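You operate a simulated robot arm through the tools that you are given. There is no shell and no other tool. Be economical: measure what you need, move in short steps, check, and stop when the job is done.

You are at the controls of a simulated robot arm. One attempt, no reset.

TASK
Screw the grey cap on the open jar and stand it in the grey tray.
Fine: clamp it in the twist gauge while you screw, then open the clamp; use the empty pocket.

Only the result counts: the job must be done as asked and must still hold three seconds after the hand-in. Knocking over, shifting, dropping, spilling or breaking anything else fails it. Lids that push on must go on centred and level and be pressed home; caps that screw on are set level and turned clockwise until they are tight.

THE ROBOT
A 7-joint arm with a two-finger parallel gripper, fixed in place. Base frame: the origin is at the foot of the arm, x ahead of it, y to its left, z up; the work surface is at about z = 0.76. Readings come in m, rad, newtons and seconds.
With the tool pointing down near the work surface it reaches from about 0.2 to 0.68 m from the base axis. Its first joint turns from -1.152 to 1.152 rad. Payload 2.4 kg.
The TCP is the grasp point between the finger pads, 0.03 m short of the fingertips. In the tool frame z runs along the fingers and y along their closing line. The gripper opens to 0.094 m. The fingers are 0.028 m wide and 0.01 m thick; the gripper's body (0.05 by 0.096 m) begins 0.055 m behind the TCP.
Orientation is that of the tool frame in the base frame, as a unit quaternion [x, y, z, w]. With the fingers straight down and closing along the base's y, the tool's x points along the base's -x, its y along +y and its z along -z.

THE INTERFACE
- The arm moves only by the tool apply_moves. Its argument "series" is a list of rows, each a list of 3 entries, a list of its own where there are three numbers: the turn, a rotation vector about the tool's x, y, z in rad, then the shift along the tool's x, y, z in m, then the closure in counts, from 0 (fully open) to 255 (shut). In form: [[[wx, wy, wz], [dx, dy, dz], gripper], ...]. A call has 1 to 12 rows; each row is the pose to reach, as a shift and turn from the pose commanded when the call began, along the tool's axes at that moment. A row lasts 0.2 s, in which the tool goes at most 0.05 m and 0.15 rad; a call with a longer step from one row to the next is refused whole, and so is a gripper value outside its range. Where a pose cannot be reached the arm comes as near as it can. A force on the tool above 80 N (or 10 N above the force at the start of the call, whichever is more), or a blocked arm, ends the call early, and 0.2 s more pass. Each finger travels about 0.153 m/s and halts on what it meets, pressing with about 36 N; the grip force reading is that of the motor and also rises with nothing between the fingers. The clock runs only during rows and for 0.2 s after the last one: add rows that repeat a pose to give the fingers time. The reply holds the time, the measured pose of the TCP, the force on the tool along the base axes, the opening and the grip force, in the units named above and with some noise.
- Cameras (640 x 400 px; columns grow to the right, rows downward): "scene" is fixed at [0.0164, 0.4762, 1.4576]; the picture's right is [-0.88, -0.48, 0.00], its down [-0.29, 0.53, -0.79] and it looks along [0.38, -0.70, -0.61] (base axes); focal length 319 px, centre (320, 200). "wrist" rides on the gripper at [-0.037, 0, -0.058] in the tool frame; the picture's right is [0.00, -1.00, 0.00], its down [0.97, 0.00, -0.24] and it looks along [0.24, 0.00, 0.97] (tool axes); focal length 218 px, centre (320, 200). There is no depth. A picture from a camera that has moved, and an enlarged one, comes with that camera's place and axes in the base frame and with its lens. The place of the scene camera against the robot may be out by one fixed shift of up to 0.025 m in any direction.
- grab_frame(camera): a new picture of that camera. The clock stands still meanwhile.
- close_up(camera, box): a new picture of the part [left, top, right, bottom] of that camera's present view, enlarged. The clock stands still meanwhile.
- hand_in(): hands the job in; it is judged then, once.

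Work in short steps. Places have to be worked out from the pictures, the camera data and where the tool is seen: move nearer, look again, correct. Check each grasp and each placing, and mend what went wrong. You have 120 turns and 64 pictures in all, those below and enlarged ones among them. Open the gripper and draw the arm clear of the work before you hand the job in, unless the task says otherwise; then end with one line.

The tools are called after "Request:" as name(argument=value, ...) on one line, values as JSON. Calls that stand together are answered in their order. apply_moves: Moves the arm, as the interface text tells. Its arguments: {"type":"object","properties":{"series":{"type":"array","items":{"type":"array"}}},"required":["series"]} The other tools are called the same way: grab_frame (camera) takes a picture; close_up (camera, box) takes an enlarged picture of a part of a camera's view; hand_in () hands the job in.

At the start:

```text
t: 0.0
position: [0.3166, -0.3417, 1.1926]
tool_rot: [0.0, 1.0, 0.001, 0.0]
ft_force: [-0.5, 0.2, 0.2]
gripper_width: 0.0939
gripper_force: 0.1
```

scene: 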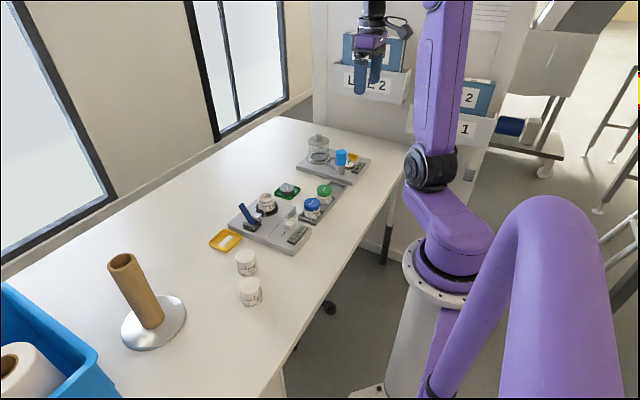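
wrist: 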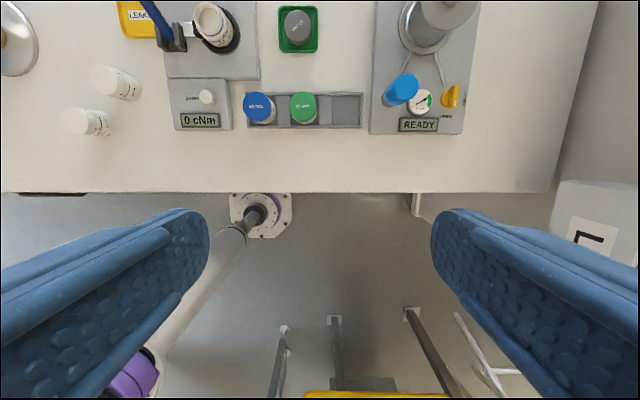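

The wrist view shows a twist gauge with an open jar, a grey cap on a green mat, and a tray with one empty pocket. I'll enlarge these to see the details.

Request:
close_up(camera="wrist", box=[100, 0, 380, 175])

Request:
close_up(camera="scene", box=[200, 120, 392, 240])

```text
2.29 times, centred on (240, 88) of wrist
camera zoom: at [0.355, -0.3424, 1.25], right [0.0, -1.0, 0.0], down [-0.97, 0.0, 0.24], along [-0.24, 0.0, -0.97], focal length 499 px, centre (503, 457)
```

zoom: 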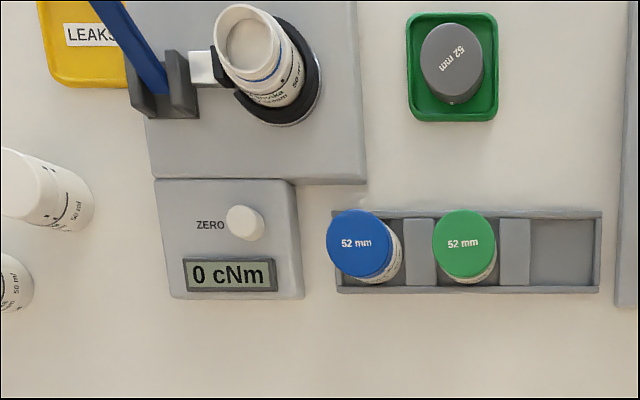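

```text
3.33 times, centred on (296, 180) of scene
camera zoom: at [0.0164, 0.4762, 1.4576], right [-0.88, -0.48, 0.0], down [-0.29, 0.53, -0.79], along [0.38, -0.7, -0.61], focal length 1064 px, centre (400, 267)
```

zoom: 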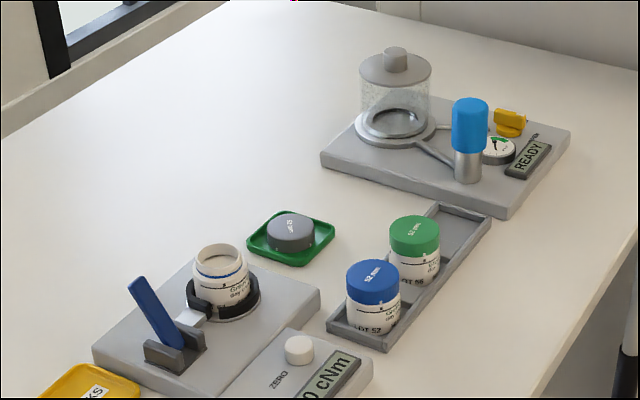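

Estimates: open jar ≈ (0.55,-0.17), grey cap ≈ (0.564,-0.303), empty pocket ≈ (0.428,-0.395), clamp lever ≈ (0.54,-0.07). I'll move closer, above the gauge, to inspect it.

Request:
apply_moves(series=[[[0, 0, 0], [-0.02, 0.03, 0.02], 0], [[0, 0, 0], [-0.04, 0.06, 0.04], 0], [[0, 0, 0], [-0.06, 0.09, 0.06], 0], [[0, 0, 0], [-0.08, 0.12, 0.08], 0], [[0, 0, 0], [-0.1, 0.15, 0.1], 0], [[0, 0, 0], [-0.12, 0.18, 0.12], 0], [[0, 0, 0], [-0.14, 0.21, 0.14], 0], [[0, 0, 0], [-0.14, 0.21, 0.14], 0]])

Request:
grab_frame(camera="wrist")

Request:
close_up(camera="scene", box=[220, 175, 316, 235])

```text
t: 1.8
position: [0.4562, -0.1297, 1.0513]
tool_rot: [0.0, 1.0, 0.0, 0.0]
ft_force: [0.7, -0.1, 0.0]
gripper_width: 0.094
gripper_force: 0.1
```

```text
59 pictures are left
camera wrist: at [0.4939, -0.1315, 1.1097], right [0.0, -1.0, 0.0], down [-0.97, 0.0, 0.24], along [-0.24, 0.0, -0.97], focal length 218 px, centre (320, 200)
```

wrist: 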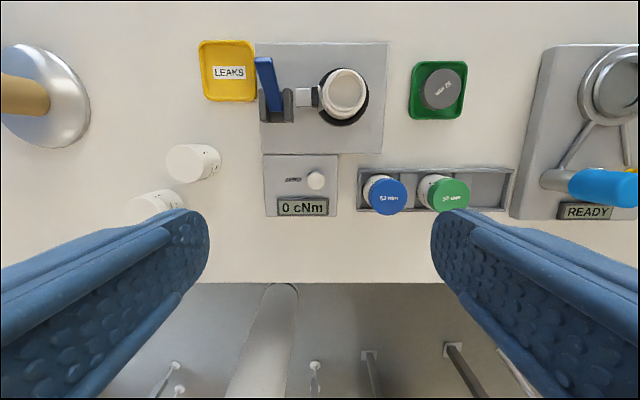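

```text
6.67 times, centred on (268, 205) of scene
camera zoom: at [0.0164, 0.4763, 1.4576], right [-0.88, -0.48, 0.0], down [-0.29, 0.53, -0.79], along [0.38, -0.7, -0.61], focal length 2128 px, centre (667, 167)
```

zoom: 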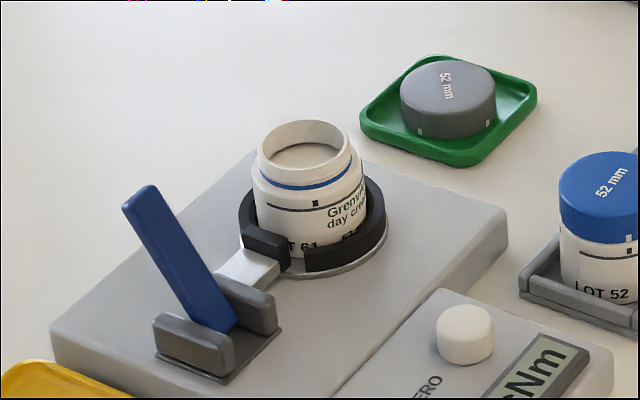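

The lever pivots about y, base ≈ (0.543,-0.07,0.80), leaning towards +x. I'll go closer to see whether the jaw touches the jar.

Request:
apply_moves(series=[[[0, 0, 0], [-0.02, 0.01, 0.035], 0], [[0, 0, 0], [-0.04, 0.02, 0.07], 0], [[0, 0, 0], [-0.04, 0.02, 0.07], 0]])

Request:
close_up(camera="wrist", box=[200, 20, 456, 180])

```text
t: 2.6
position: [0.4974, -0.1117, 0.9828]
tool_rot: [0.0, 1.0, 0.0, 0.0]
ft_force: [0.5, -0.3, -0.3]
gripper_width: 0.0939
gripper_force: 0.1
```

```text
2.50 times, centred on (328, 100) of wrist
camera zoom: at [0.5342, -0.1118, 1.0414], right [0.0, -1.0, 0.0], down [-0.97, 0.0, 0.24], along [-0.24, 0.0, -0.97], focal length 546 px, centre (300, 450)
```

zoom: 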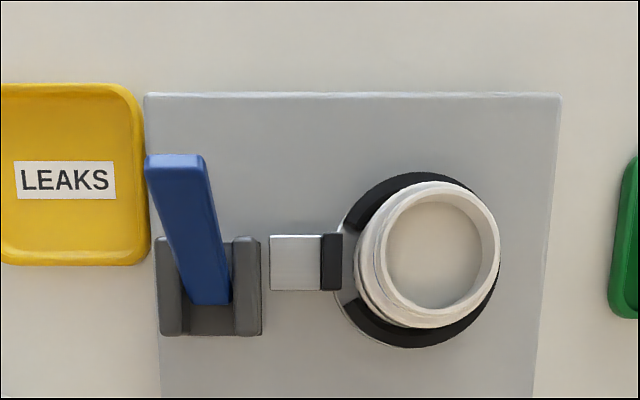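

The jaw pad has a visible gap to the jar, so the clamp is open. I'll close the fingers, go to the +x side of the lever and push it over towards -x.

Request:
apply_moves(series=[[[0, 0, 0], [-0.043, 0.013, 0], 255], [[0, 0, 0], [-0.086, 0.026, 0], 255], [[0, 0, 0], [-0.13, 0.039, 0], 255], [[0, 0, 0], [-0.13, 0.039, 0.04], 255], [[0, 0, 0], [-0.13, 0.039, 0.08], 255], [[0, 0, 0], [-0.13, 0.039, 0.115], 255], [[0, 0, 0], [-0.13, 0.039, 0.115], 255]])

Request:
close_up(camera="scene", box=[220, 165, 332, 235])

```text
t: 4.2
position: [0.6297, -0.0731, 0.8659]
tool_rot: [0.0, 1.0, 0.0, 0.0]
ft_force: [0.3, -0.1, 0.1]
gripper_width: 0.0001
gripper_force: 33.2
```

```text
5.71 times, centred on (276, 200) of scene
camera zoom: at [0.0164, 0.4762, 1.4576], right [-0.88, -0.48, 0.0], down [-0.29, 0.53, -0.79], along [0.38, -0.7, -0.61], focal length 1824 px, centre (571, 200)
```

zoom: 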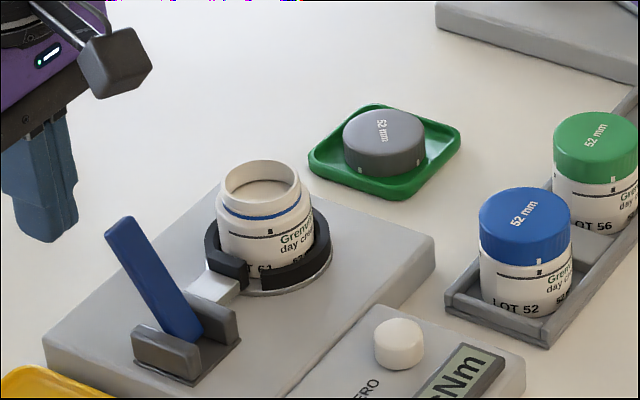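

Fingers are positioned behind (+x of) the lever. Pushing towards -x in small steps.

Request:
apply_moves(series=[[[0, 0, 0], [0.02, 0, 0], 255], [[0, 0, 0], [0.035, 0, 0], 255], [[0, 0, 0], [0.05, 0, 0], 255], [[0, 0, 0], [0.065, 0, 0], 255], [[0, 0, 0], [0.065, 0, 0], 255]])

Request:
close_up(camera="scene", box=[220, 165, 332, 235])

```text
t: 5.4
position: [0.5659, -0.072, 0.8709]
tool_rot: [-0.001, 1.0, 0.0, 0.006]
ft_force: [3.5, 2.3, 47.0]
gripper_width: 0.0001
gripper_force: 33.1
```

```text
5.71 times, centred on (276, 200) of scene
camera zoom: at [0.0156, 0.4764, 1.4575], right [-0.88, -0.48, 0.0], down [-0.29, 0.53, -0.79], along [0.38, -0.7, -0.61], focal length 1824 px, centre (571, 200)
```

zoom: 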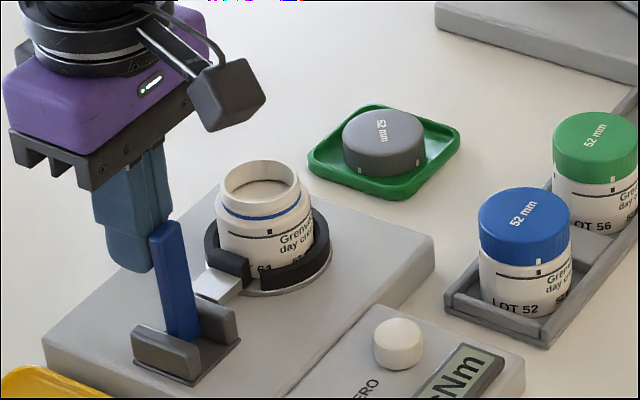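

The lever is moving toward vertical, but 47 N upward is odd; I'll raise slightly and read the force again.

Request:
apply_moves(series=[[[0, 0, 0], [0, 0, -0.004], 255], [[0, 0, 0], [0, 0, -0.004], 255]])

Request:
grab_frame(camera="wrist")

```text
t: 6.0
position: [0.5632, -0.073, 0.8703]
tool_rot: [-0.001, 1.0, 0.001, 0.003]
ft_force: [11.2, 2.2, 17.9]
gripper_width: 0.0
gripper_force: 33.0
```

```text
54 pictures are left
camera wrist: at [0.5998, -0.0734, 0.9295], right [0.0, -1.0, 0.0], down [-0.97, 0.0, 0.24], along [-0.24, 0.0, -0.97], focal length 218 px, centre (320, 200)
```

wrist: 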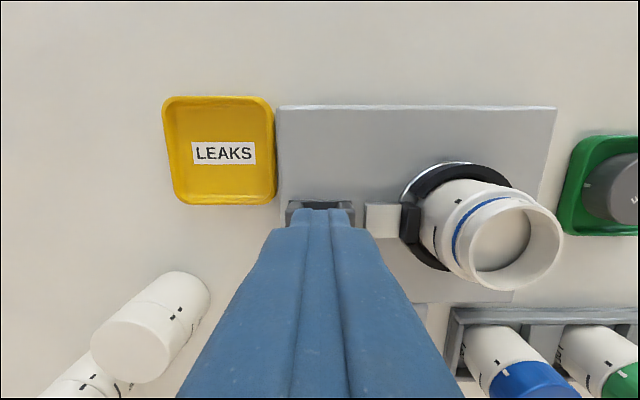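

The jaw pad has advanced toward the jar, so this is the right direction. I'll keep pushing -x.

Request:
apply_moves(series=[[[0, 0, 0], [0.012, 0, 0], 255], [[0, 0, 0], [0.024, 0, 0], 255], [[0, 0, 0], [0.036, 0, 0], 255], [[0, 0, 0], [0.036, 0, 0], 255]])

Request:
close_up(camera="scene", box=[220, 165, 332, 235])

```text
t: 7.0
position: [0.5376, -0.071, 0.8742]
tool_rot: [-0.001, 1.0, -0.002, 0.018]
ft_force: [40.8, 4.7, 14.2]
gripper_width: 0.0
gripper_force: 33.0
```

```text
5.71 times, centred on (276, 200) of scene
camera zoom: at [0.0171, 0.4764, 1.4575], right [-0.88, -0.48, 0.0], down [-0.29, 0.53, -0.79], along [0.38, -0.7, -0.61], focal length 1824 px, centre (571, 200)
```

zoom: 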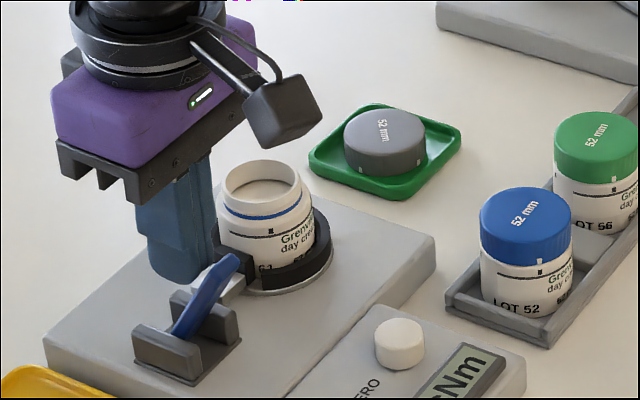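

Lever is now past vertical on the -x side. I'll push a little more until it stops.

Request:
apply_moves(series=[[[0, 0, 0], [0.01, 0, 0], 255], [[0, 0, 0], [0.02, 0, 0], 255], [[0, 0, 0], [0.02, 0, 0], 255]])

Request:
close_up(camera="scene", box=[220, 165, 332, 235])

```text
t: 7.6
position: [0.5325, -0.0731, 0.8812]
tool_rot: [-0.002, 0.999, -0.006, 0.044]
ft_force: [3.3, 0.9, 2.7]
gripper_width: 0.0002
gripper_force: 32.6
stopped in row 3: the force on the tool passed its limit (the readings are from after the stop); the commanded pose is now the measured one
```

```text
5.71 times, centred on (276, 200) of scene
camera zoom: at [0.0163, 0.4762, 1.4576], right [-0.88, -0.48, 0.0], down [-0.29, 0.53, -0.79], along [0.38, -0.7, -0.61], focal length 1824 px, centre (571, 200)
```

zoom: 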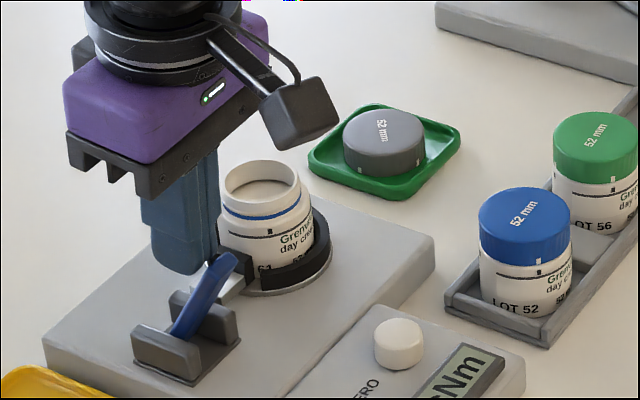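

The lever hit its stop and the jar is clamped. I'll retreat upward, level the tool and open the fingers, and look at the clamp.

Request:
apply_moves(series=[[[0, 0.0, 0], [-0.01, 0, -0.03], 255], [[0, 0.04, 0], [-0.015, 0, -0.07], 255], [[0, 0.08, 0], [0.02, -0.02, -0.1], 128], [[0, 0.088, 0], [0.04, -0.05, -0.12], 0], [[0, 0.088, 0], [0.04, -0.05, -0.12], 0]])

Request:
close_up(camera="wrist", box=[200, 20, 456, 180])

Request:
close_up(camera="scene", box=[220, 165, 332, 235])

```text
refused: row 3 steps farther than a row can; nothing moved
```

```text
2.50 times, centred on (328, 100) of wrist
camera zoom: at [0.5657, -0.073, 0.9425], right [0.0, -1.0, 0.01], down [-0.99, 0.0, 0.15], along [-0.15, -0.01, -0.99], focal length 546 px, centre (300, 450)
```

zoom: 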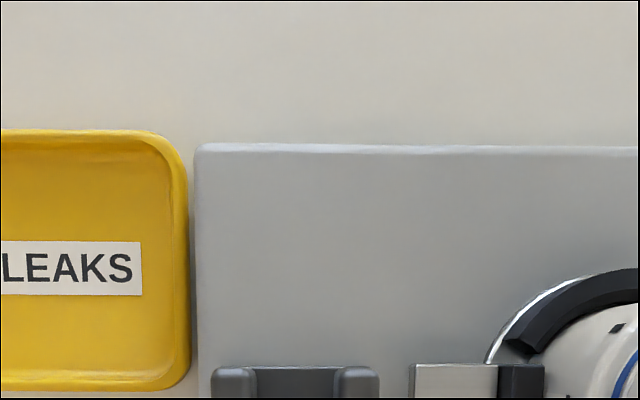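

```text
5.71 times, centred on (276, 200) of scene
camera zoom: at [0.0163, 0.4762, 1.4576], right [-0.88, -0.48, 0.0], down [-0.29, 0.53, -0.79], along [0.38, -0.7, -0.61], focal length 1824 px, centre (571, 200)
```

zoom: 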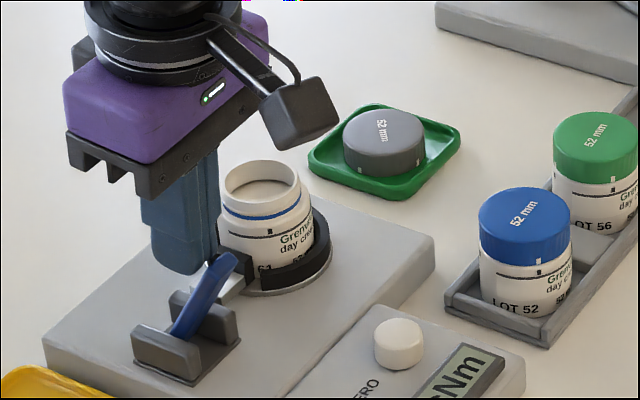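

That step was too long; I'm repeating the retreat with smaller steps.

Request:
apply_moves(series=[[[0, 0.0, 0], [-0.01, 0, -0.03], 255], [[0, 0.04, 0], [-0.012, 0, -0.07], 255], [[0, 0.08, 0], [0.0, -0.02, -0.1], 128], [[0, 0.088, 0], [0.02, -0.04, -0.12], 0], [[0, 0.088, 0], [0.04, -0.05, -0.12], 0], [[0, 0.088, 0], [0.04, -0.05, -0.12], 0]])

Request:
close_up(camera="wrist", box=[200, 20, 456, 180])

```text
t: 9.0
position: [0.4853, -0.1214, 0.9993]
tool_rot: [-0.002, 1.0, -0.007, -0.001]
ft_force: [0.3, 0.3, 1.2]
gripper_width: 0.094
gripper_force: 0.1
```

```text
2.50 times, centred on (328, 100) of wrist
camera zoom: at [0.5213, -0.1212, 1.0571], right [0.0, -1.0, 0.01], down [-0.97, 0.0, 0.24], along [-0.24, -0.01, -0.97], focal length 546 px, centre (300, 450)
```

zoom: 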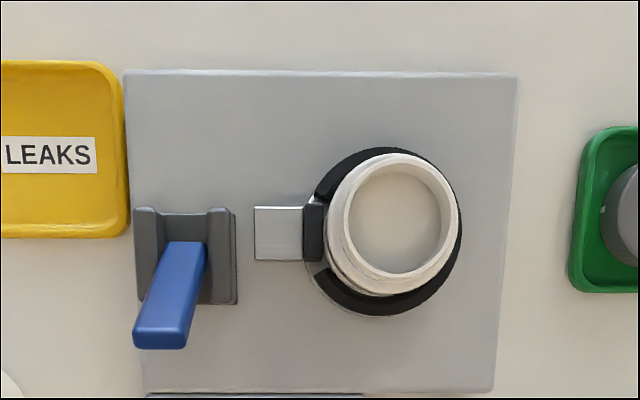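

The clamp is closed with the pad against the jar. Next I'll move above the grey cap (≈ (0.564,-0.303)) for a closer look, levelling out the small roll.

Request:
apply_moves(series=[[[-0.007, 0, 0], [-0.009, -0.036, 0], 0], [[-0.014, 0, 0], [-0.018, -0.073, 0], 0], [[-0.014, 0, 0], [-0.027, -0.109, 0.0], 0], [[-0.014, 0, 0], [-0.036, -0.146, 0.01], 0], [[-0.014, 0, 0], [-0.04, -0.182, 0.03], 0], [[-0.014, 0, 0], [-0.04, -0.182, 0.04], 0]])

Request:
grab_frame(camera="wrist")

```text
t: 10.4
position: [0.5227, -0.3046, 0.9599]
tool_rot: [-0.002, 1.0, 0.001, 0.0]
ft_force: [0.4, -0.1, 0.4]
gripper_width: 0.0942
gripper_force: 0.0
```

```text
48 pictures are left
camera wrist: at [0.561, -0.3053, 1.0194], right [0.0, -1.0, 0.0], down [-0.97, -0.01, 0.24], along [-0.24, 0.0, -0.97], focal length 218 px, centre (320, 200)
```

wrist: 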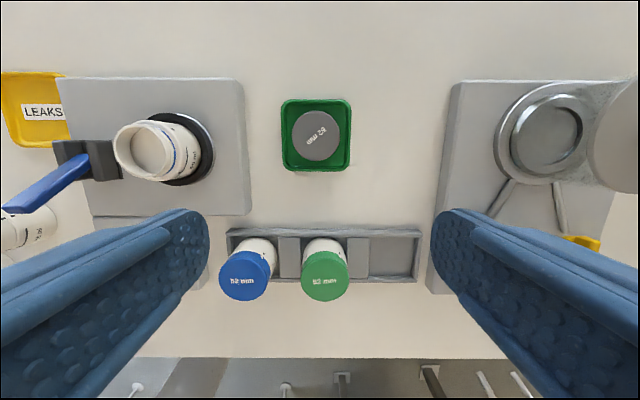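

Triangulated: jar rim at about (0.5565,-0.161) with top z≈0.838. I'll enlarge the cap for its precise position.

Request:
close_up(camera="wrist", box=[256, 90, 384, 170])

Request:
close_up(camera="wrist", box=[80, 90, 208, 170])

Request:
close_up(camera="scene", box=[250, 170, 346, 230])

```text
5.00 times, centred on (320, 130) of wrist
camera zoom: at [0.561, -0.3053, 1.0194], right [0.0, -1.0, 0.0], down [-0.97, -0.01, 0.24], along [-0.24, 0.0, -0.97], focal length 1091 px, centre (320, 550)
```

zoom: 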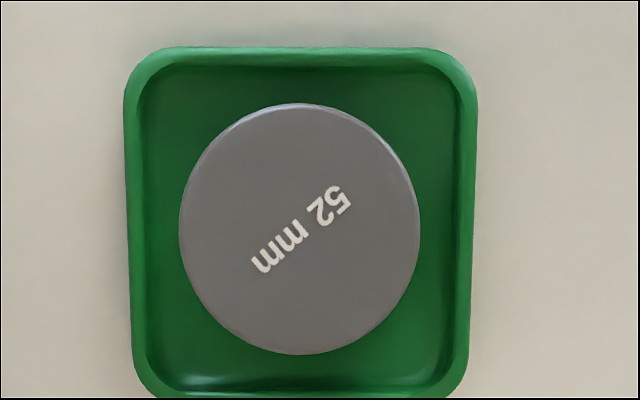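

```text
5.00 times, centred on (144, 130) of wrist
camera zoom: at [0.561, -0.3053, 1.0194], right [0.0, -1.0, 0.0], down [-0.97, -0.01, 0.24], along [-0.24, 0.0, -0.97], focal length 1091 px, centre (1200, 550)
```

zoom: 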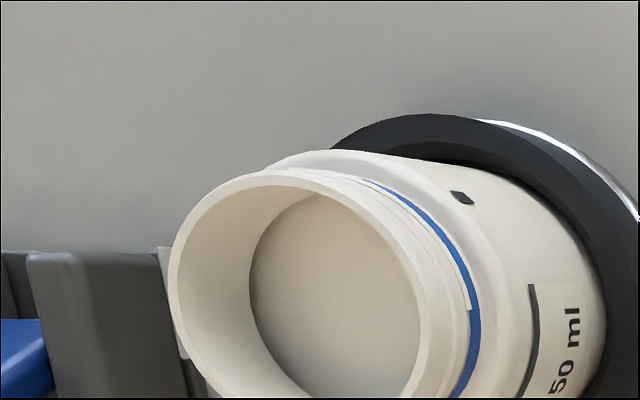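

```text
6.67 times, centred on (298, 200) of scene
camera zoom: at [0.0164, 0.4762, 1.4576], right [-0.88, -0.48, 0.0], down [-0.29, 0.53, -0.79], along [0.38, -0.7, -0.61], focal length 2128 px, centre (467, 200)
```

zoom: 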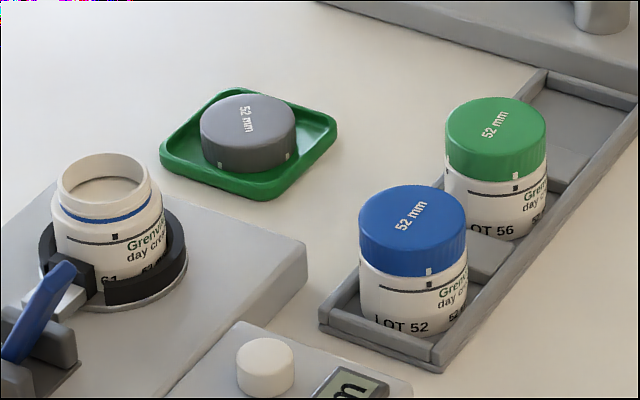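

Cap centre ≈ (0.571,-0.3005), diameter ≈50 mm, top z≈0.785. I'll move above it while turning the tool counter-clockwise by 1 rad, to leave room for clockwise turning later.

Request:
apply_moves(series=[[[0, 0, -0.14], [-0.012, 0.001, 0], 0], [[0, 0, -0.28], [-0.024, 0.002, 0], 0], [[0, 0, -0.42], [-0.036, 0.003, 0.01], 0], [[0, 0, -0.56], [-0.048, 0.004, 0.02], 0], [[0, 0, -0.7], [-0.048, 0.004, 0.035], 0], [[0, 0, -0.84], [-0.048, 0.004, 0.05], 0], [[0, 0, -0.98], [-0.048, 0.004, 0.06], 60], [[0, 0, -0.98], [-0.048, 0.004, 0.06], 60]])

Request:
grab_frame(camera="wrist")

```text
t: 12.2
position: [0.5717, -0.299, 0.8992]
tool_rot: [-0.474, 0.881, 0.001, -0.001]
ft_force: [-0.5, -0.4, 0.1]
gripper_width: 0.0717
gripper_force: 0.1
```

```text
44 pictures are left
camera wrist: at [0.5925, -0.2699, 0.9574], right [0.83, -0.55, 0.0], down [-0.54, -0.81, 0.24], along [-0.13, -0.2, -0.97], focal length 218 px, centre (320, 200)
```

wrist: 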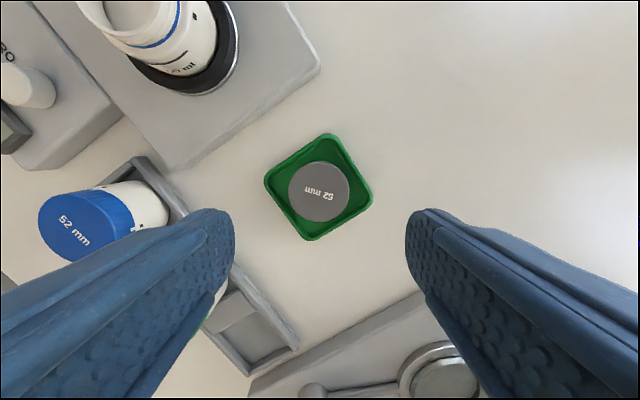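

The second view gives the cap centre at (0.572,-0.300), right under the TCP. Descending to tip height ≈0.773 (above the holder's lip).

Request:
apply_moves(series=[[[0, 0, 0], [0, 0, 0.04], 60], [[0, 0, 0], [0, 0, 0.075], 60], [[0, 0, 0], [0, 0, 0.095], 60], [[0, 0, 0], [0, 0, 0.095], 60]])

Request:
grab_frame(camera="wrist")

Request:
close_up(camera="scene", box=[250, 150, 346, 210])

```text
t: 13.2
position: [0.5712, -0.3003, 0.8049]
tool_rot: [-0.472, 0.881, 0.001, 0.0]
ft_force: [0.1, 0.3, 0.3]
gripper_width: 0.072
gripper_force: 0.0
```

```text
43 pictures are left
camera wrist: at [0.5923, -0.2702, 0.8633], right [0.83, -0.55, 0.0], down [-0.54, -0.81, 0.24], along [-0.13, -0.2, -0.97], focal length 218 px, centre (320, 200)
```

wrist: 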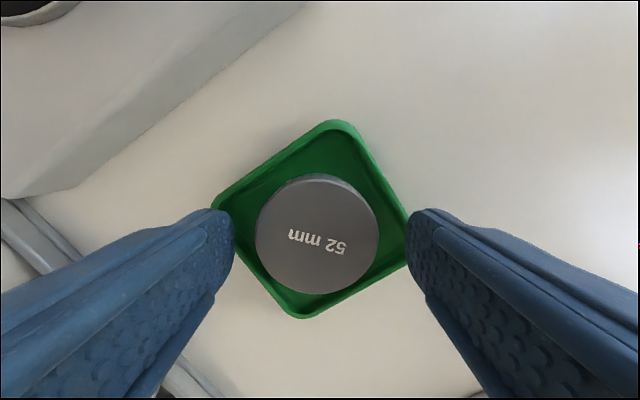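

```text
6.67 times, centred on (298, 180) of scene
camera zoom: at [0.0164, 0.4762, 1.4576], right [-0.88, -0.48, 0.0], down [-0.29, 0.53, -0.79], along [0.38, -0.7, -0.61], focal length 2128 px, centre (467, 333)
```

zoom: 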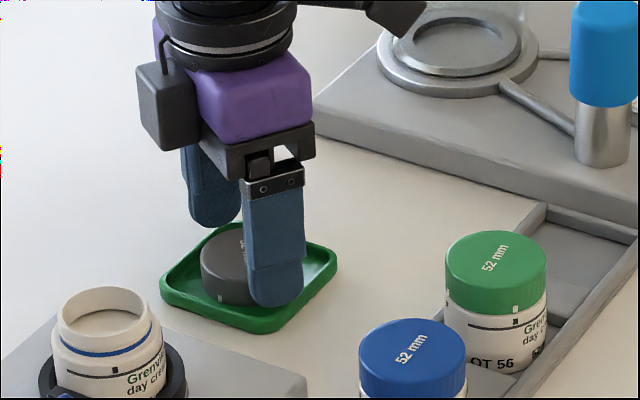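

No contact; the cap sits about 2 mm to the tool's -x. I'll shift by that, then close and check the grip.

Request:
apply_moves(series=[[[0, 0, 0], [-0.002, 0, 0], 60], [[0, 0, 0], [-0.002, 0, 0], 255], [[0, 0, 0], [-0.002, 0, 0], 255], [[0, 0, 0], [-0.002, 0, 0], 255]])

Request:
grab_frame(camera="wrist")

```text
t: 14.2
position: [0.5715, -0.2981, 0.8036]
tool_rot: [-0.472, 0.881, 0.002, 0.0]
ft_force: [0.4, -0.4, 0.0]
gripper_width: 0.0493
gripper_force: 36.6
```

```text
41 pictures are left
camera wrist: at [0.5931, -0.2681, 0.8635], right [0.83, -0.55, 0.0], down [-0.54, -0.81, 0.24], along [-0.14, -0.2, -0.97], focal length 218 px, centre (320, 200)
```

wrist: 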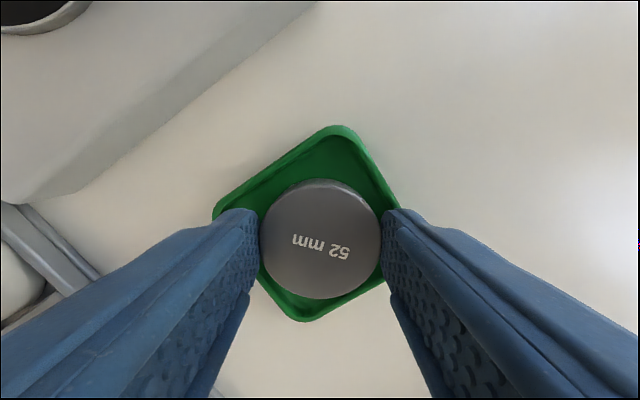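

Gripped at 49.3 mm, cap centred. I'll lift gently and check how the cap sits in the fingers.

Request:
apply_moves(series=[[[0, 0, 0], [0, 0, -0.01], 255], [[0, 0, 0], [0, 0, -0.03], 255], [[0, 0, 0], [0, 0, -0.06], 255], [[0, 0, 0], [0, 0, -0.1], 255], [[0, 0, 0], [0, 0, -0.1], 255]])

Request:
close_up(camera="wrist", box=[240, 160, 400, 260])

Request:
close_up(camera="scene", box=[260, 120, 340, 170])

```text
t: 15.4
position: [0.5714, -0.2983, 0.9057]
tool_rot: [-0.472, 0.882, 0.001, 0.0]
ft_force: [-0.5, 0.6, -0.9]
gripper_width: 0.0491
gripper_force: 36.3
```

```text
4.00 times, centred on (320, 210) of wrist
camera zoom: at [0.5931, -0.2692, 0.9635], right [0.83, -0.55, 0.0], down [-0.54, -0.81, 0.24], along [-0.14, -0.2, -0.97], focal length 873 px, centre (320, 160)
```

zoom: 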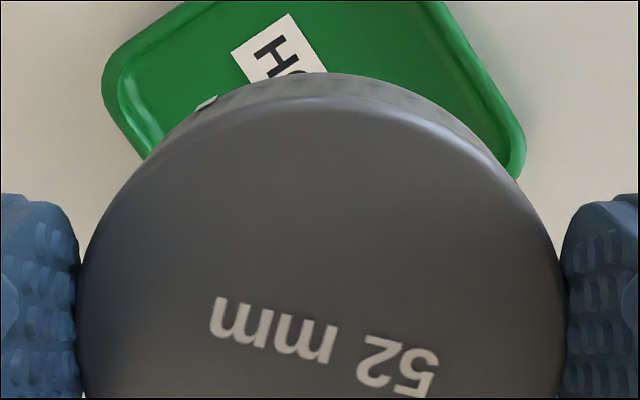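

```text
8.00 times, centred on (300, 145) of scene
camera zoom: at [0.0164, 0.4762, 1.4576], right [-0.88, -0.48, 0.0], down [-0.29, 0.53, -0.79], along [0.38, -0.7, -0.61], focal length 2554 px, centre (480, 640)
```

zoom: 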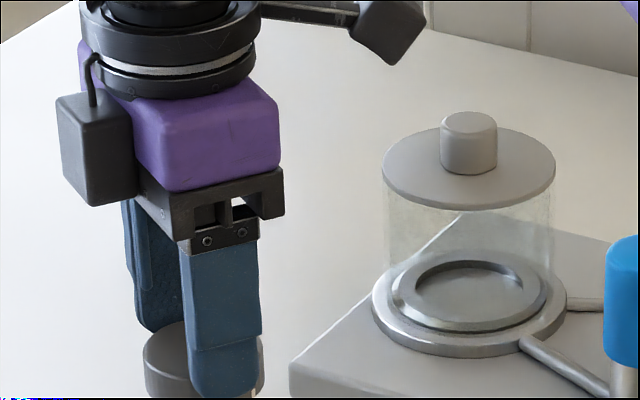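

Checking the lower part of the fingers with the cap in the scene view.

Request:
close_up(camera="scene", box=[260, 145, 340, 195])

```text
8.00 times, centred on (300, 170) of scene
camera zoom: at [0.0164, 0.4762, 1.4576], right [-0.88, -0.48, 0.0], down [-0.29, 0.53, -0.79], along [0.38, -0.7, -0.61], focal length 2554 px, centre (480, 440)
```

zoom: 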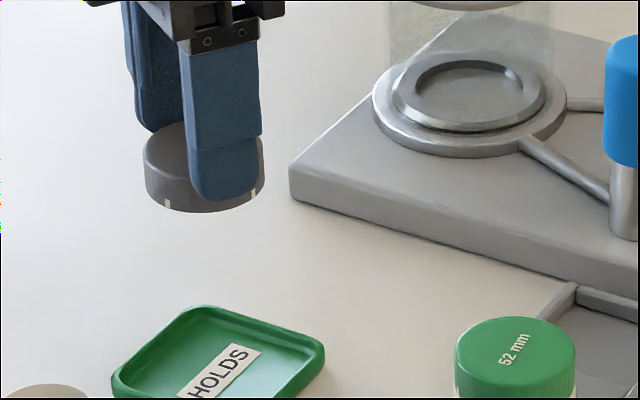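

The cap is held level with ~9 mm overlap. Next I'll move to a vantage point beside the jar to locate its mouth precisely.

Request:
apply_moves(series=[[[0, 0, 0], [-0.007, 0.0, -0.024], 255], [[0, 0, 0], [-0.013, 0.03, -0.024], 255], [[0, 0, 0], [-0.02, 0.06, -0.024], 255], [[0, 0, 0], [-0.027, 0.09, -0.024], 255], [[0, 0, 0], [-0.027, 0.09, -0.024], 255], [[0, 0, 0], [-0.027, 0.09, -0.024], 255]])

Request:
grab_frame(camera="wrist")

```text
t: 16.8
position: [0.5129, -0.2259, 0.9297]
tool_rot: [-0.473, 0.881, 0.001, 0.0]
ft_force: [0.1, 0.3, -0.9]
gripper_width: 0.0493
gripper_force: 35.9
```

```text
37 pictures are left
camera wrist: at [0.5333, -0.1956, 0.9883], right [0.83, -0.55, 0.0], down [-0.54, -0.81, 0.24], along [-0.14, -0.2, -0.97], focal length 218 px, centre (320, 200)
```

wrist: 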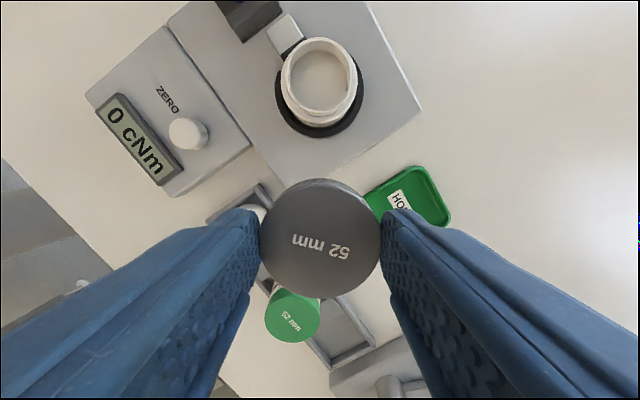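

Request:
close_up(camera="wrist", box=[256, 30, 384, 110])

```text
5.00 times, centred on (320, 70) of wrist
camera zoom: at [0.5333, -0.1956, 0.9883], right [0.83, -0.55, 0.0], down [-0.54, -0.81, 0.24], along [-0.14, -0.2, -0.97], focal length 1091 px, centre (320, 850)
```

zoom: 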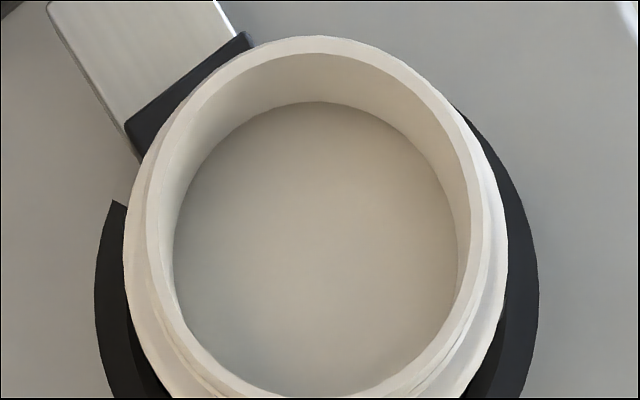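

Jar mouth at (0.556,-0.160), rim ≈0.838, consistent with the earlier estimate. I'll move the cap above it (cap bottom ≈0.858) and turn another 0.7 rad counter-clockwise.

Request:
apply_moves(series=[[[0, 0, -0.14], [-0.02, 0.0, 0], 255], [[0, 0, -0.28], [-0.04, 0.0, 0], 255], [[0, 0, -0.42], [-0.06, 0.0, 0], 255], [[0, 0, -0.56], [-0.08, 0.0005, 0], 255], [[0, 0, -0.7], [-0.08, 0.0005, 0.015], 255], [[0, 0, -0.7], [-0.08, 0.0005, 0.03], 255], [[0, 0, -0.7], [-0.08, 0.0005, 0.03], 255]])

Request:
grab_frame(camera="wrist")

Request:
close_up(camera="scene", box=[220, 155, 316, 215])

```text
t: 18.4
position: [0.5561, -0.1597, 0.8976]
tool_rot: [0.747, -0.665, 0.0, 0.0]
ft_force: [-0.1, 0.0, 0.2]
gripper_width: 0.0493
gripper_force: 36.2
```

```text
35 pictures are left
camera wrist: at [0.5527, -0.1234, 0.9571], right [0.99, 0.11, 0.0], down [0.11, -0.96, 0.24], along [0.03, -0.24, -0.97], focal length 218 px, centre (320, 200)
```

wrist: 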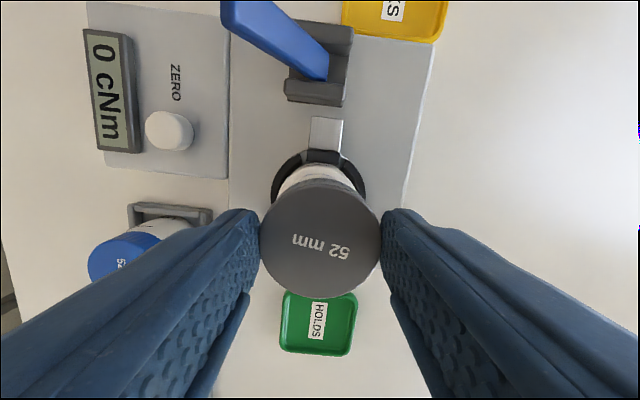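

```text
6.67 times, centred on (268, 185) of scene
camera zoom: at [0.0164, 0.4762, 1.4576], right [-0.88, -0.48, 0.0], down [-0.29, 0.53, -0.79], along [0.38, -0.7, -0.61], focal length 2128 px, centre (667, 300)
```

zoom: 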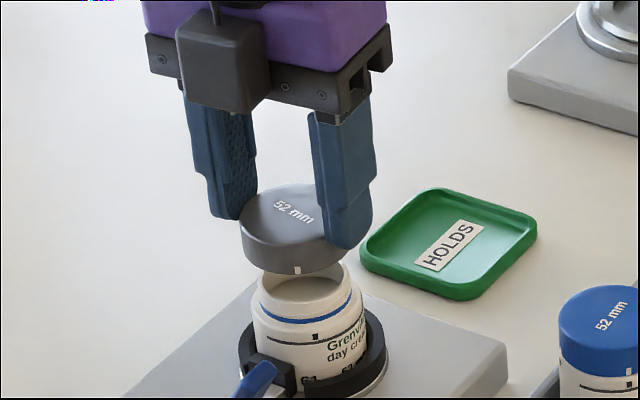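

The scene view hints at a few mm offset between cap and neck; I'll enlarge both to check.

Request:
close_up(camera="scene", box=[248, 178, 288, 203])

Request:
close_up(camera="wrist", box=[240, 140, 400, 240])

```text
16.00 times, centred on (268, 190) of scene
camera zoom: at [0.0164, 0.4762, 1.4576], right [-0.88, -0.48, 0.0], down [-0.29, 0.53, -0.79], along [0.38, -0.7, -0.61], focal length 5108 px, centre (1152, 352)
```

zoom: 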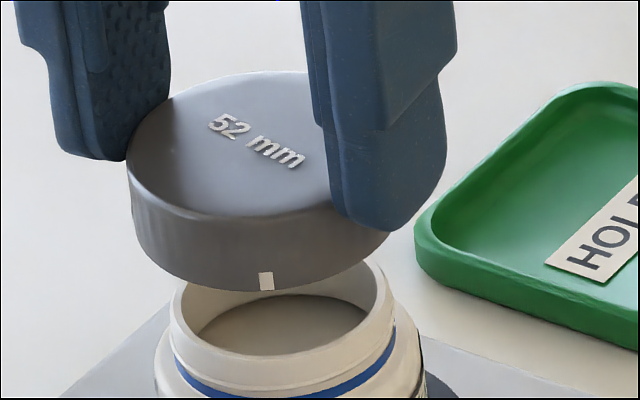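

```text
4.00 times, centred on (320, 190) of wrist
camera zoom: at [0.5527, -0.1234, 0.9571], right [0.99, 0.11, 0.0], down [0.11, -0.96, 0.24], along [0.03, -0.24, -0.97], focal length 873 px, centre (320, 240)
```

zoom: 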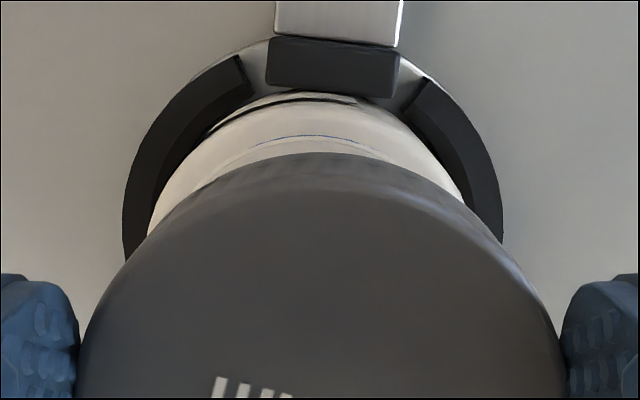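

The cap appears ~1.6 mm too far in +x relative to the jar. I'll correct this and lower it gently to contact.

Request:
apply_moves(series=[[[0, 0, 0], [-0.0007, 0.0015, 0.0], 255], [[0, 0, 0], [-0.0007, 0.0015, 0.008], 255], [[0, 0, 0], [-0.0007, 0.0015, 0.014], 255], [[0, 0, 0], [-0.0007, 0.0015, 0.018], 255], [[0, 0, 0], [-0.0007, 0.0015, 0.018], 255]])

Request:
close_up(camera="scene", box=[248, 178, 288, 203])

```text
t: 19.6
position: [0.5535, -0.1585, 0.8802]
tool_rot: [0.746, -0.666, -0.001, 0.0]
ft_force: [0.0, -0.5, 0.2]
gripper_width: 0.0495
gripper_force: 36.2
```

```text
16.00 times, centred on (268, 190) of scene
camera zoom: at [0.0164, 0.4762, 1.4576], right [-0.88, -0.48, 0.0], down [-0.29, 0.53, -0.79], along [0.38, -0.7, -0.61], focal length 5108 px, centre (1152, 352)
```

zoom: 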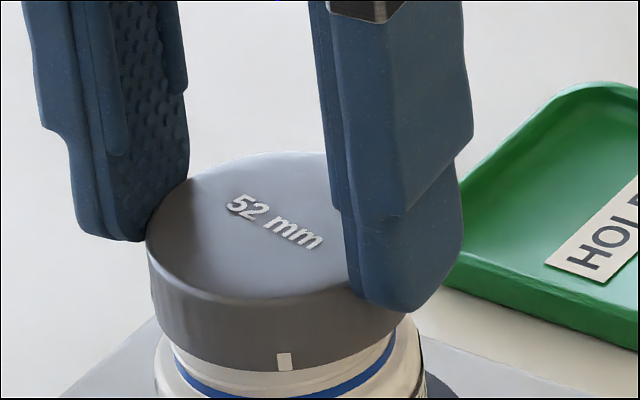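

Alignment looks good in the scene view, with no contact yet. Lowering further in small steps.

Request:
apply_moves(series=[[[0, 0, 0], [0, 0, 0.002], 255], [[0, 0, 0], [0, 0, 0.004], 255], [[0, 0, 0], [0, 0, 0.006], 255], [[0, 0, 0], [0, 0, 0.006], 255]])

Request:
close_up(camera="scene", box=[248, 183, 288, 208])

```text
t: 20.6
position: [0.5551, -0.1571, 0.8758]
tool_rot: [0.746, -0.666, -0.001, 0.001]
ft_force: [-1.1, 1.1, -1.1]
gripper_width: 0.0492
gripper_force: 36.2
```

```text
16.00 times, centred on (268, 196) of scene
camera zoom: at [0.0164, 0.4763, 1.4576], right [-0.88, -0.48, 0.0], down [-0.29, 0.53, -0.79], along [0.38, -0.7, -0.61], focal length 5108 px, centre (1152, 272)
```

zoom: 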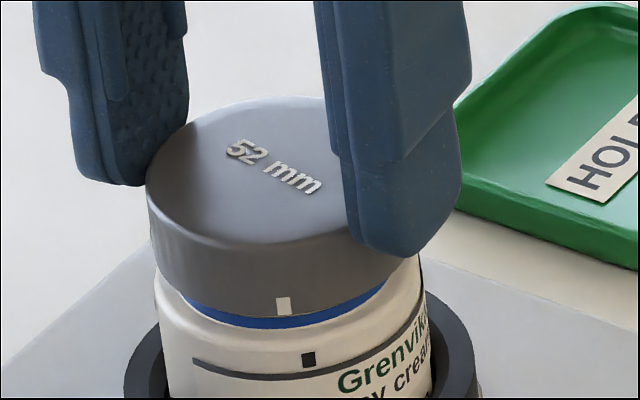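

The cap is over the neck with no force yet. I'll lower until it contacts the thread.

Request:
apply_moves(series=[[[0, 0, 0], [0, 0, 0.0015], 255], [[0, 0, 0], [0, 0, 0.003], 255], [[0, 0, 0], [0, 0, 0.003], 255]])

```text
t: 21.4
position: [0.5556, -0.1578, 0.8718]
tool_rot: [0.747, -0.665, -0.002, 0.001]
ft_force: [-2.3, 5.2, 1.9]
gripper_width: 0.0492
gripper_force: 36.0
```

Small side force of about 5 N in +y: I'll shift 0.5 mm that way and lower another 2 mm.

Request:
apply_moves(series=[[[0, 0, 0], [-0.0008, 0, 0.0], 255], [[0, 0, 0], [-0.0008, 0.0003, 0.001], 255], [[0, 0, 0], [-0.0008, 0.0003, 0.002], 255], [[0, 0, 0], [-0.0008, 0.0003, 0.002], 255]])

Request:
close_up(camera="scene", box=[248, 183, 288, 208])

```text
t: 22.4
position: [0.5547, -0.1573, 0.8703]
tool_rot: [0.746, -0.666, 0.0, 0.0]
ft_force: [-11.3, 8.6, 31.3]
gripper_width: 0.0492
gripper_force: 35.5
```

```text
16.00 times, centred on (268, 196) of scene
camera zoom: at [0.0155, 0.4766, 1.4575], right [-0.88, -0.48, 0.0], down [-0.29, 0.53, -0.79], along [0.38, -0.7, -0.61], focal length 5108 px, centre (1152, 272)
```

zoom: 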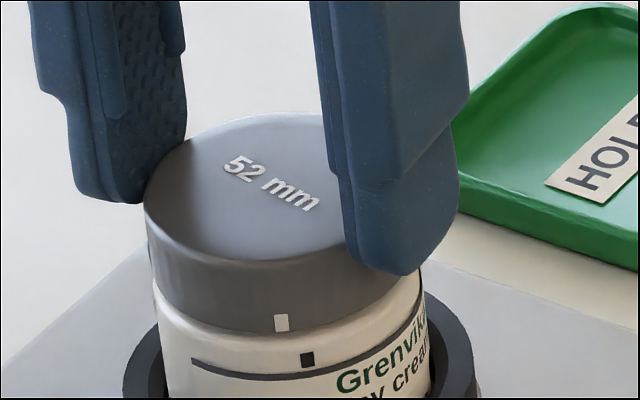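

The cap now rests on the thread (31 N down force), with the blue band covered. Start turning clockwise slowly with a light down-feed.

Request:
apply_moves(series=[[[0, 0, 0.1], [0, 0, -0.0003], 255], [[0, 0, 0.2], [0, 0, -0.0003], 255], [[0, 0, 0.3], [0, 0, -0.0003], 255], [[0, 0, 0.4], [0, 0, -0.0002], 255], [[0, 0, 0.5], [0, 0, -0.0001], 255], [[0, 0, 0.6], [0, 0, 0], 255], [[0, 0, 0.7], [0, 0, 0], 255], [[0, 0, 0.8], [0, 0, 0.0001], 255], [[0, 0, 0.8], [0, 0, 0.0001], 255]])

Request:
close_up(camera="scene", box=[248, 183, 288, 208])

Request:
grab_frame(camera="wrist")

```text
t: 24.4
position: [0.5556, -0.1581, 0.871]
tool_rot: [-0.427, 0.904, 0.0, 0.001]
ft_force: [18.0, -1.1, 8.5]
gripper_width: 0.049
gripper_force: 36.1
```

```text
16.00 times, centred on (268, 196) of scene
camera zoom: at [0.0167, 0.4763, 1.4576], right [-0.88, -0.48, 0.0], down [-0.29, 0.53, -0.79], along [0.38, -0.7, -0.61], focal length 5108 px, centre (1152, 272)
```

zoom: 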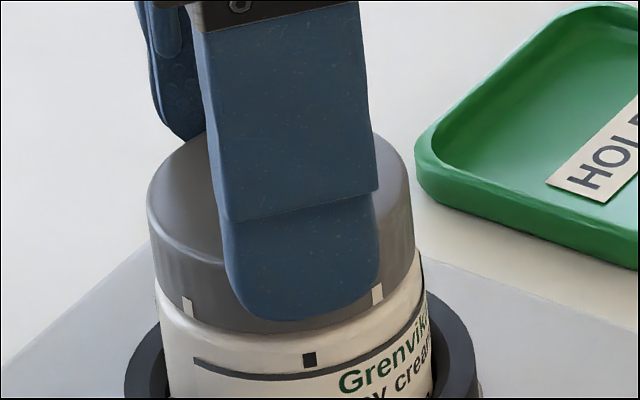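

```text
27 pictures are left
camera wrist: at [0.5797, -0.1303, 0.9288], right [0.77, -0.64, 0.0], down [-0.62, -0.75, 0.24], along [-0.15, -0.19, -0.97], focal length 218 px, centre (320, 200)
```

wrist: 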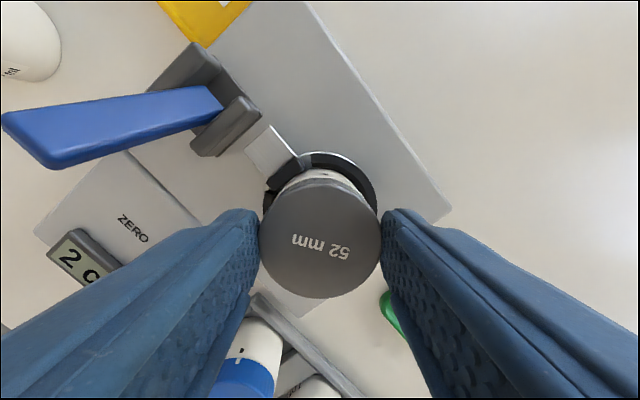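

The cap turns freely with the gauge reading 2 cNm; there's a side force of 18 N in +x, so I'll trim by 0.5 mm and keep turning with some down-feed.

Request:
apply_moves(series=[[[0, 0, 0.11], [-0.0003, -0.0004, 0.0001], 255], [[0, 0, 0.22], [-0.0003, -0.0004, 0.0002], 255], [[0, 0, 0.33], [-0.0003, -0.0004, 0.0003], 255], [[0, 0, 0.44], [-0.0003, -0.0004, 0.0004], 255], [[0, 0, 0.55], [-0.0003, -0.0004, 0.0005], 255], [[0, 0, 0.66], [-0.0003, -0.0004, 0.0006], 255], [[0, 0, 0.77], [-0.0003, -0.0004, 0.0007], 255], [[0, 0, 0.88], [-0.0003, -0.0004, 0.0008], 255], [[0, 0, 0.99], [-0.0003, -0.0004, 0.0009], 255], [[0, 0, 1.1], [-0.0003, -0.0004, 0.001], 255], [[0, 0, 1.1], [-0.0003, -0.0004, 0.001], 255]])

Request:
grab_frame(camera="wrist")

Request:
close_up(camera="scene", box=[248, 183, 304, 218])

```text
t: 26.8
position: [0.5576, -0.1599, 0.8695]
tool_rot: [0.11, 0.994, 0.0, 0.001]
ft_force: [11.3, -15.5, 13.0]
gripper_width: 0.049
gripper_force: 35.7
```

```text
26 pictures are left
camera wrist: at [0.5928, -0.1686, 0.9279], right [-0.22, -0.98, 0.0], down [-0.95, 0.21, 0.24], along [-0.23, 0.05, -0.97], focal length 218 px, centre (320, 200)
```

wrist: 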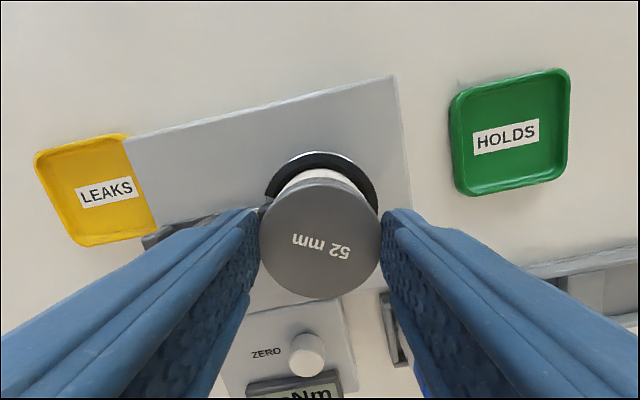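

```text
11.43 times, centred on (276, 200) of scene
camera zoom: at [0.0164, 0.4759, 1.4577], right [-0.88, -0.48, 0.0], down [-0.29, 0.53, -0.79], along [0.38, -0.7, -0.61], focal length 3648 px, centre (823, 194)
```

zoom: 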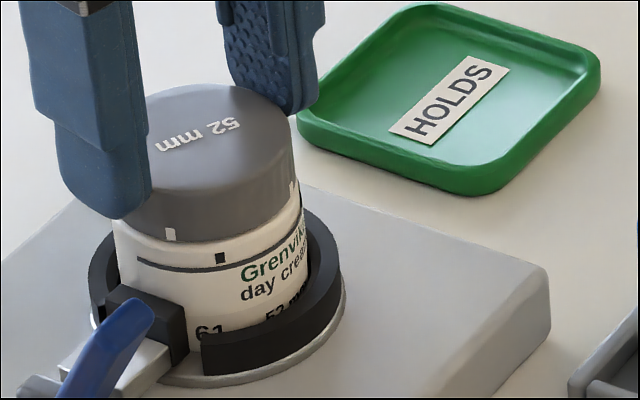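

Turning fine with no resistance build-up. I'll trim the lateral offset and turn another 1.1 rad.

Request:
apply_moves(series=[[[0, 0, 0.11], [-0.0004, -0.0004, 0.0001], 255], [[0, 0, 0.22], [-0.0004, -0.0004, 0.0002], 255], [[0, 0, 0.33], [-0.0004, -0.0004, 0.0003], 255], [[0, 0, 0.44], [-0.0004, -0.0004, 0.0004], 255], [[0, 0, 0.55], [-0.0004, -0.0004, 0.0005], 255], [[0, 0, 0.66], [-0.0004, -0.0004, 0.0006], 255], [[0, 0, 0.77], [-0.0004, -0.0004, 0.0007], 255], [[0, 0, 0.88], [-0.0004, -0.0004, 0.0008], 255], [[0, 0, 0.99], [-0.0004, -0.0004, 0.0009], 255], [[0, 0, 1.1], [-0.0004, -0.0004, 0.001], 255], [[0, 0, 1.1], [-0.0004, -0.0004, 0.001], 255]])

Request:
close_up(camera="scene", box=[248, 183, 328, 243])

```text
t: 29.2
position: [0.5549, -0.1612, 0.8684]
tool_rot: [0.613, 0.79, 0.001, 0.0]
ft_force: [3.5, -23.8, 12.0]
gripper_width: 0.0489
gripper_force: 35.8
```

```text
6.67 times, centred on (288, 213) of scene
camera zoom: at [0.0163, 0.4757, 1.4578], right [-0.88, -0.48, 0.0], down [-0.29, 0.53, -0.79], along [0.38, -0.7, -0.61], focal length 2128 px, centre (533, 113)
```

zoom: 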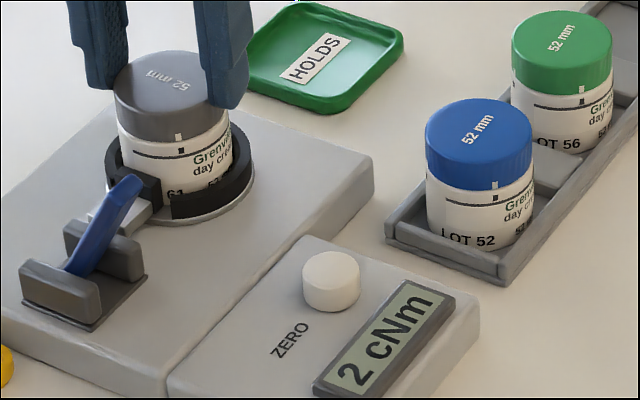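

Gauge still at 2 cNm, so the cap isn't tight yet. I'll trim -y and continue clockwise while the wrist allows.

Request:
apply_moves(series=[[[0, 0, 0.11], [-0.0008, -0.0002, 0.0001], 255], [[0, 0, 0.22], [-0.0008, -0.0002, 0.0002], 255], [[0, 0, 0.33], [-0.0008, -0.0002, 0.0003], 255], [[0, 0, 0.44], [-0.0008, -0.0002, 0.0004], 255], [[0, 0, 0.55], [-0.0008, -0.0002, 0.0005], 255], [[0, 0, 0.66], [-0.0008, -0.0002, 0.0006], 255], [[0, 0, 0.77], [-0.0008, -0.0002, 0.0007], 255], [[0, 0, 0.77], [-0.0008, -0.0002, 0.0007], 255]])

Request:
close_up(camera="scene", box=[248, 183, 328, 243])

```text
t: 31.0
position: [0.5547, -0.1606, 0.8682]
tool_rot: [0.865, 0.502, 0.0, -0.001]
ft_force: [-5.9, -17.0, 25.6]
gripper_width: 0.049
gripper_force: 35.9
```

```text
6.67 times, centred on (288, 213) of scene
camera zoom: at [0.0158, 0.4759, 1.4577], right [-0.88, -0.48, 0.0], down [-0.29, 0.53, -0.79], along [0.38, -0.7, -0.61], focal length 2128 px, centre (533, 113)
```

zoom: 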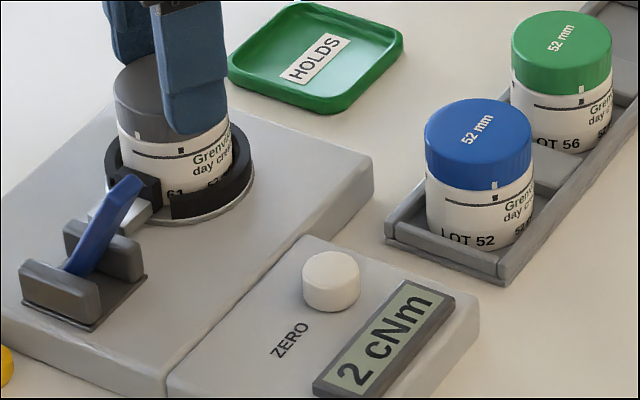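

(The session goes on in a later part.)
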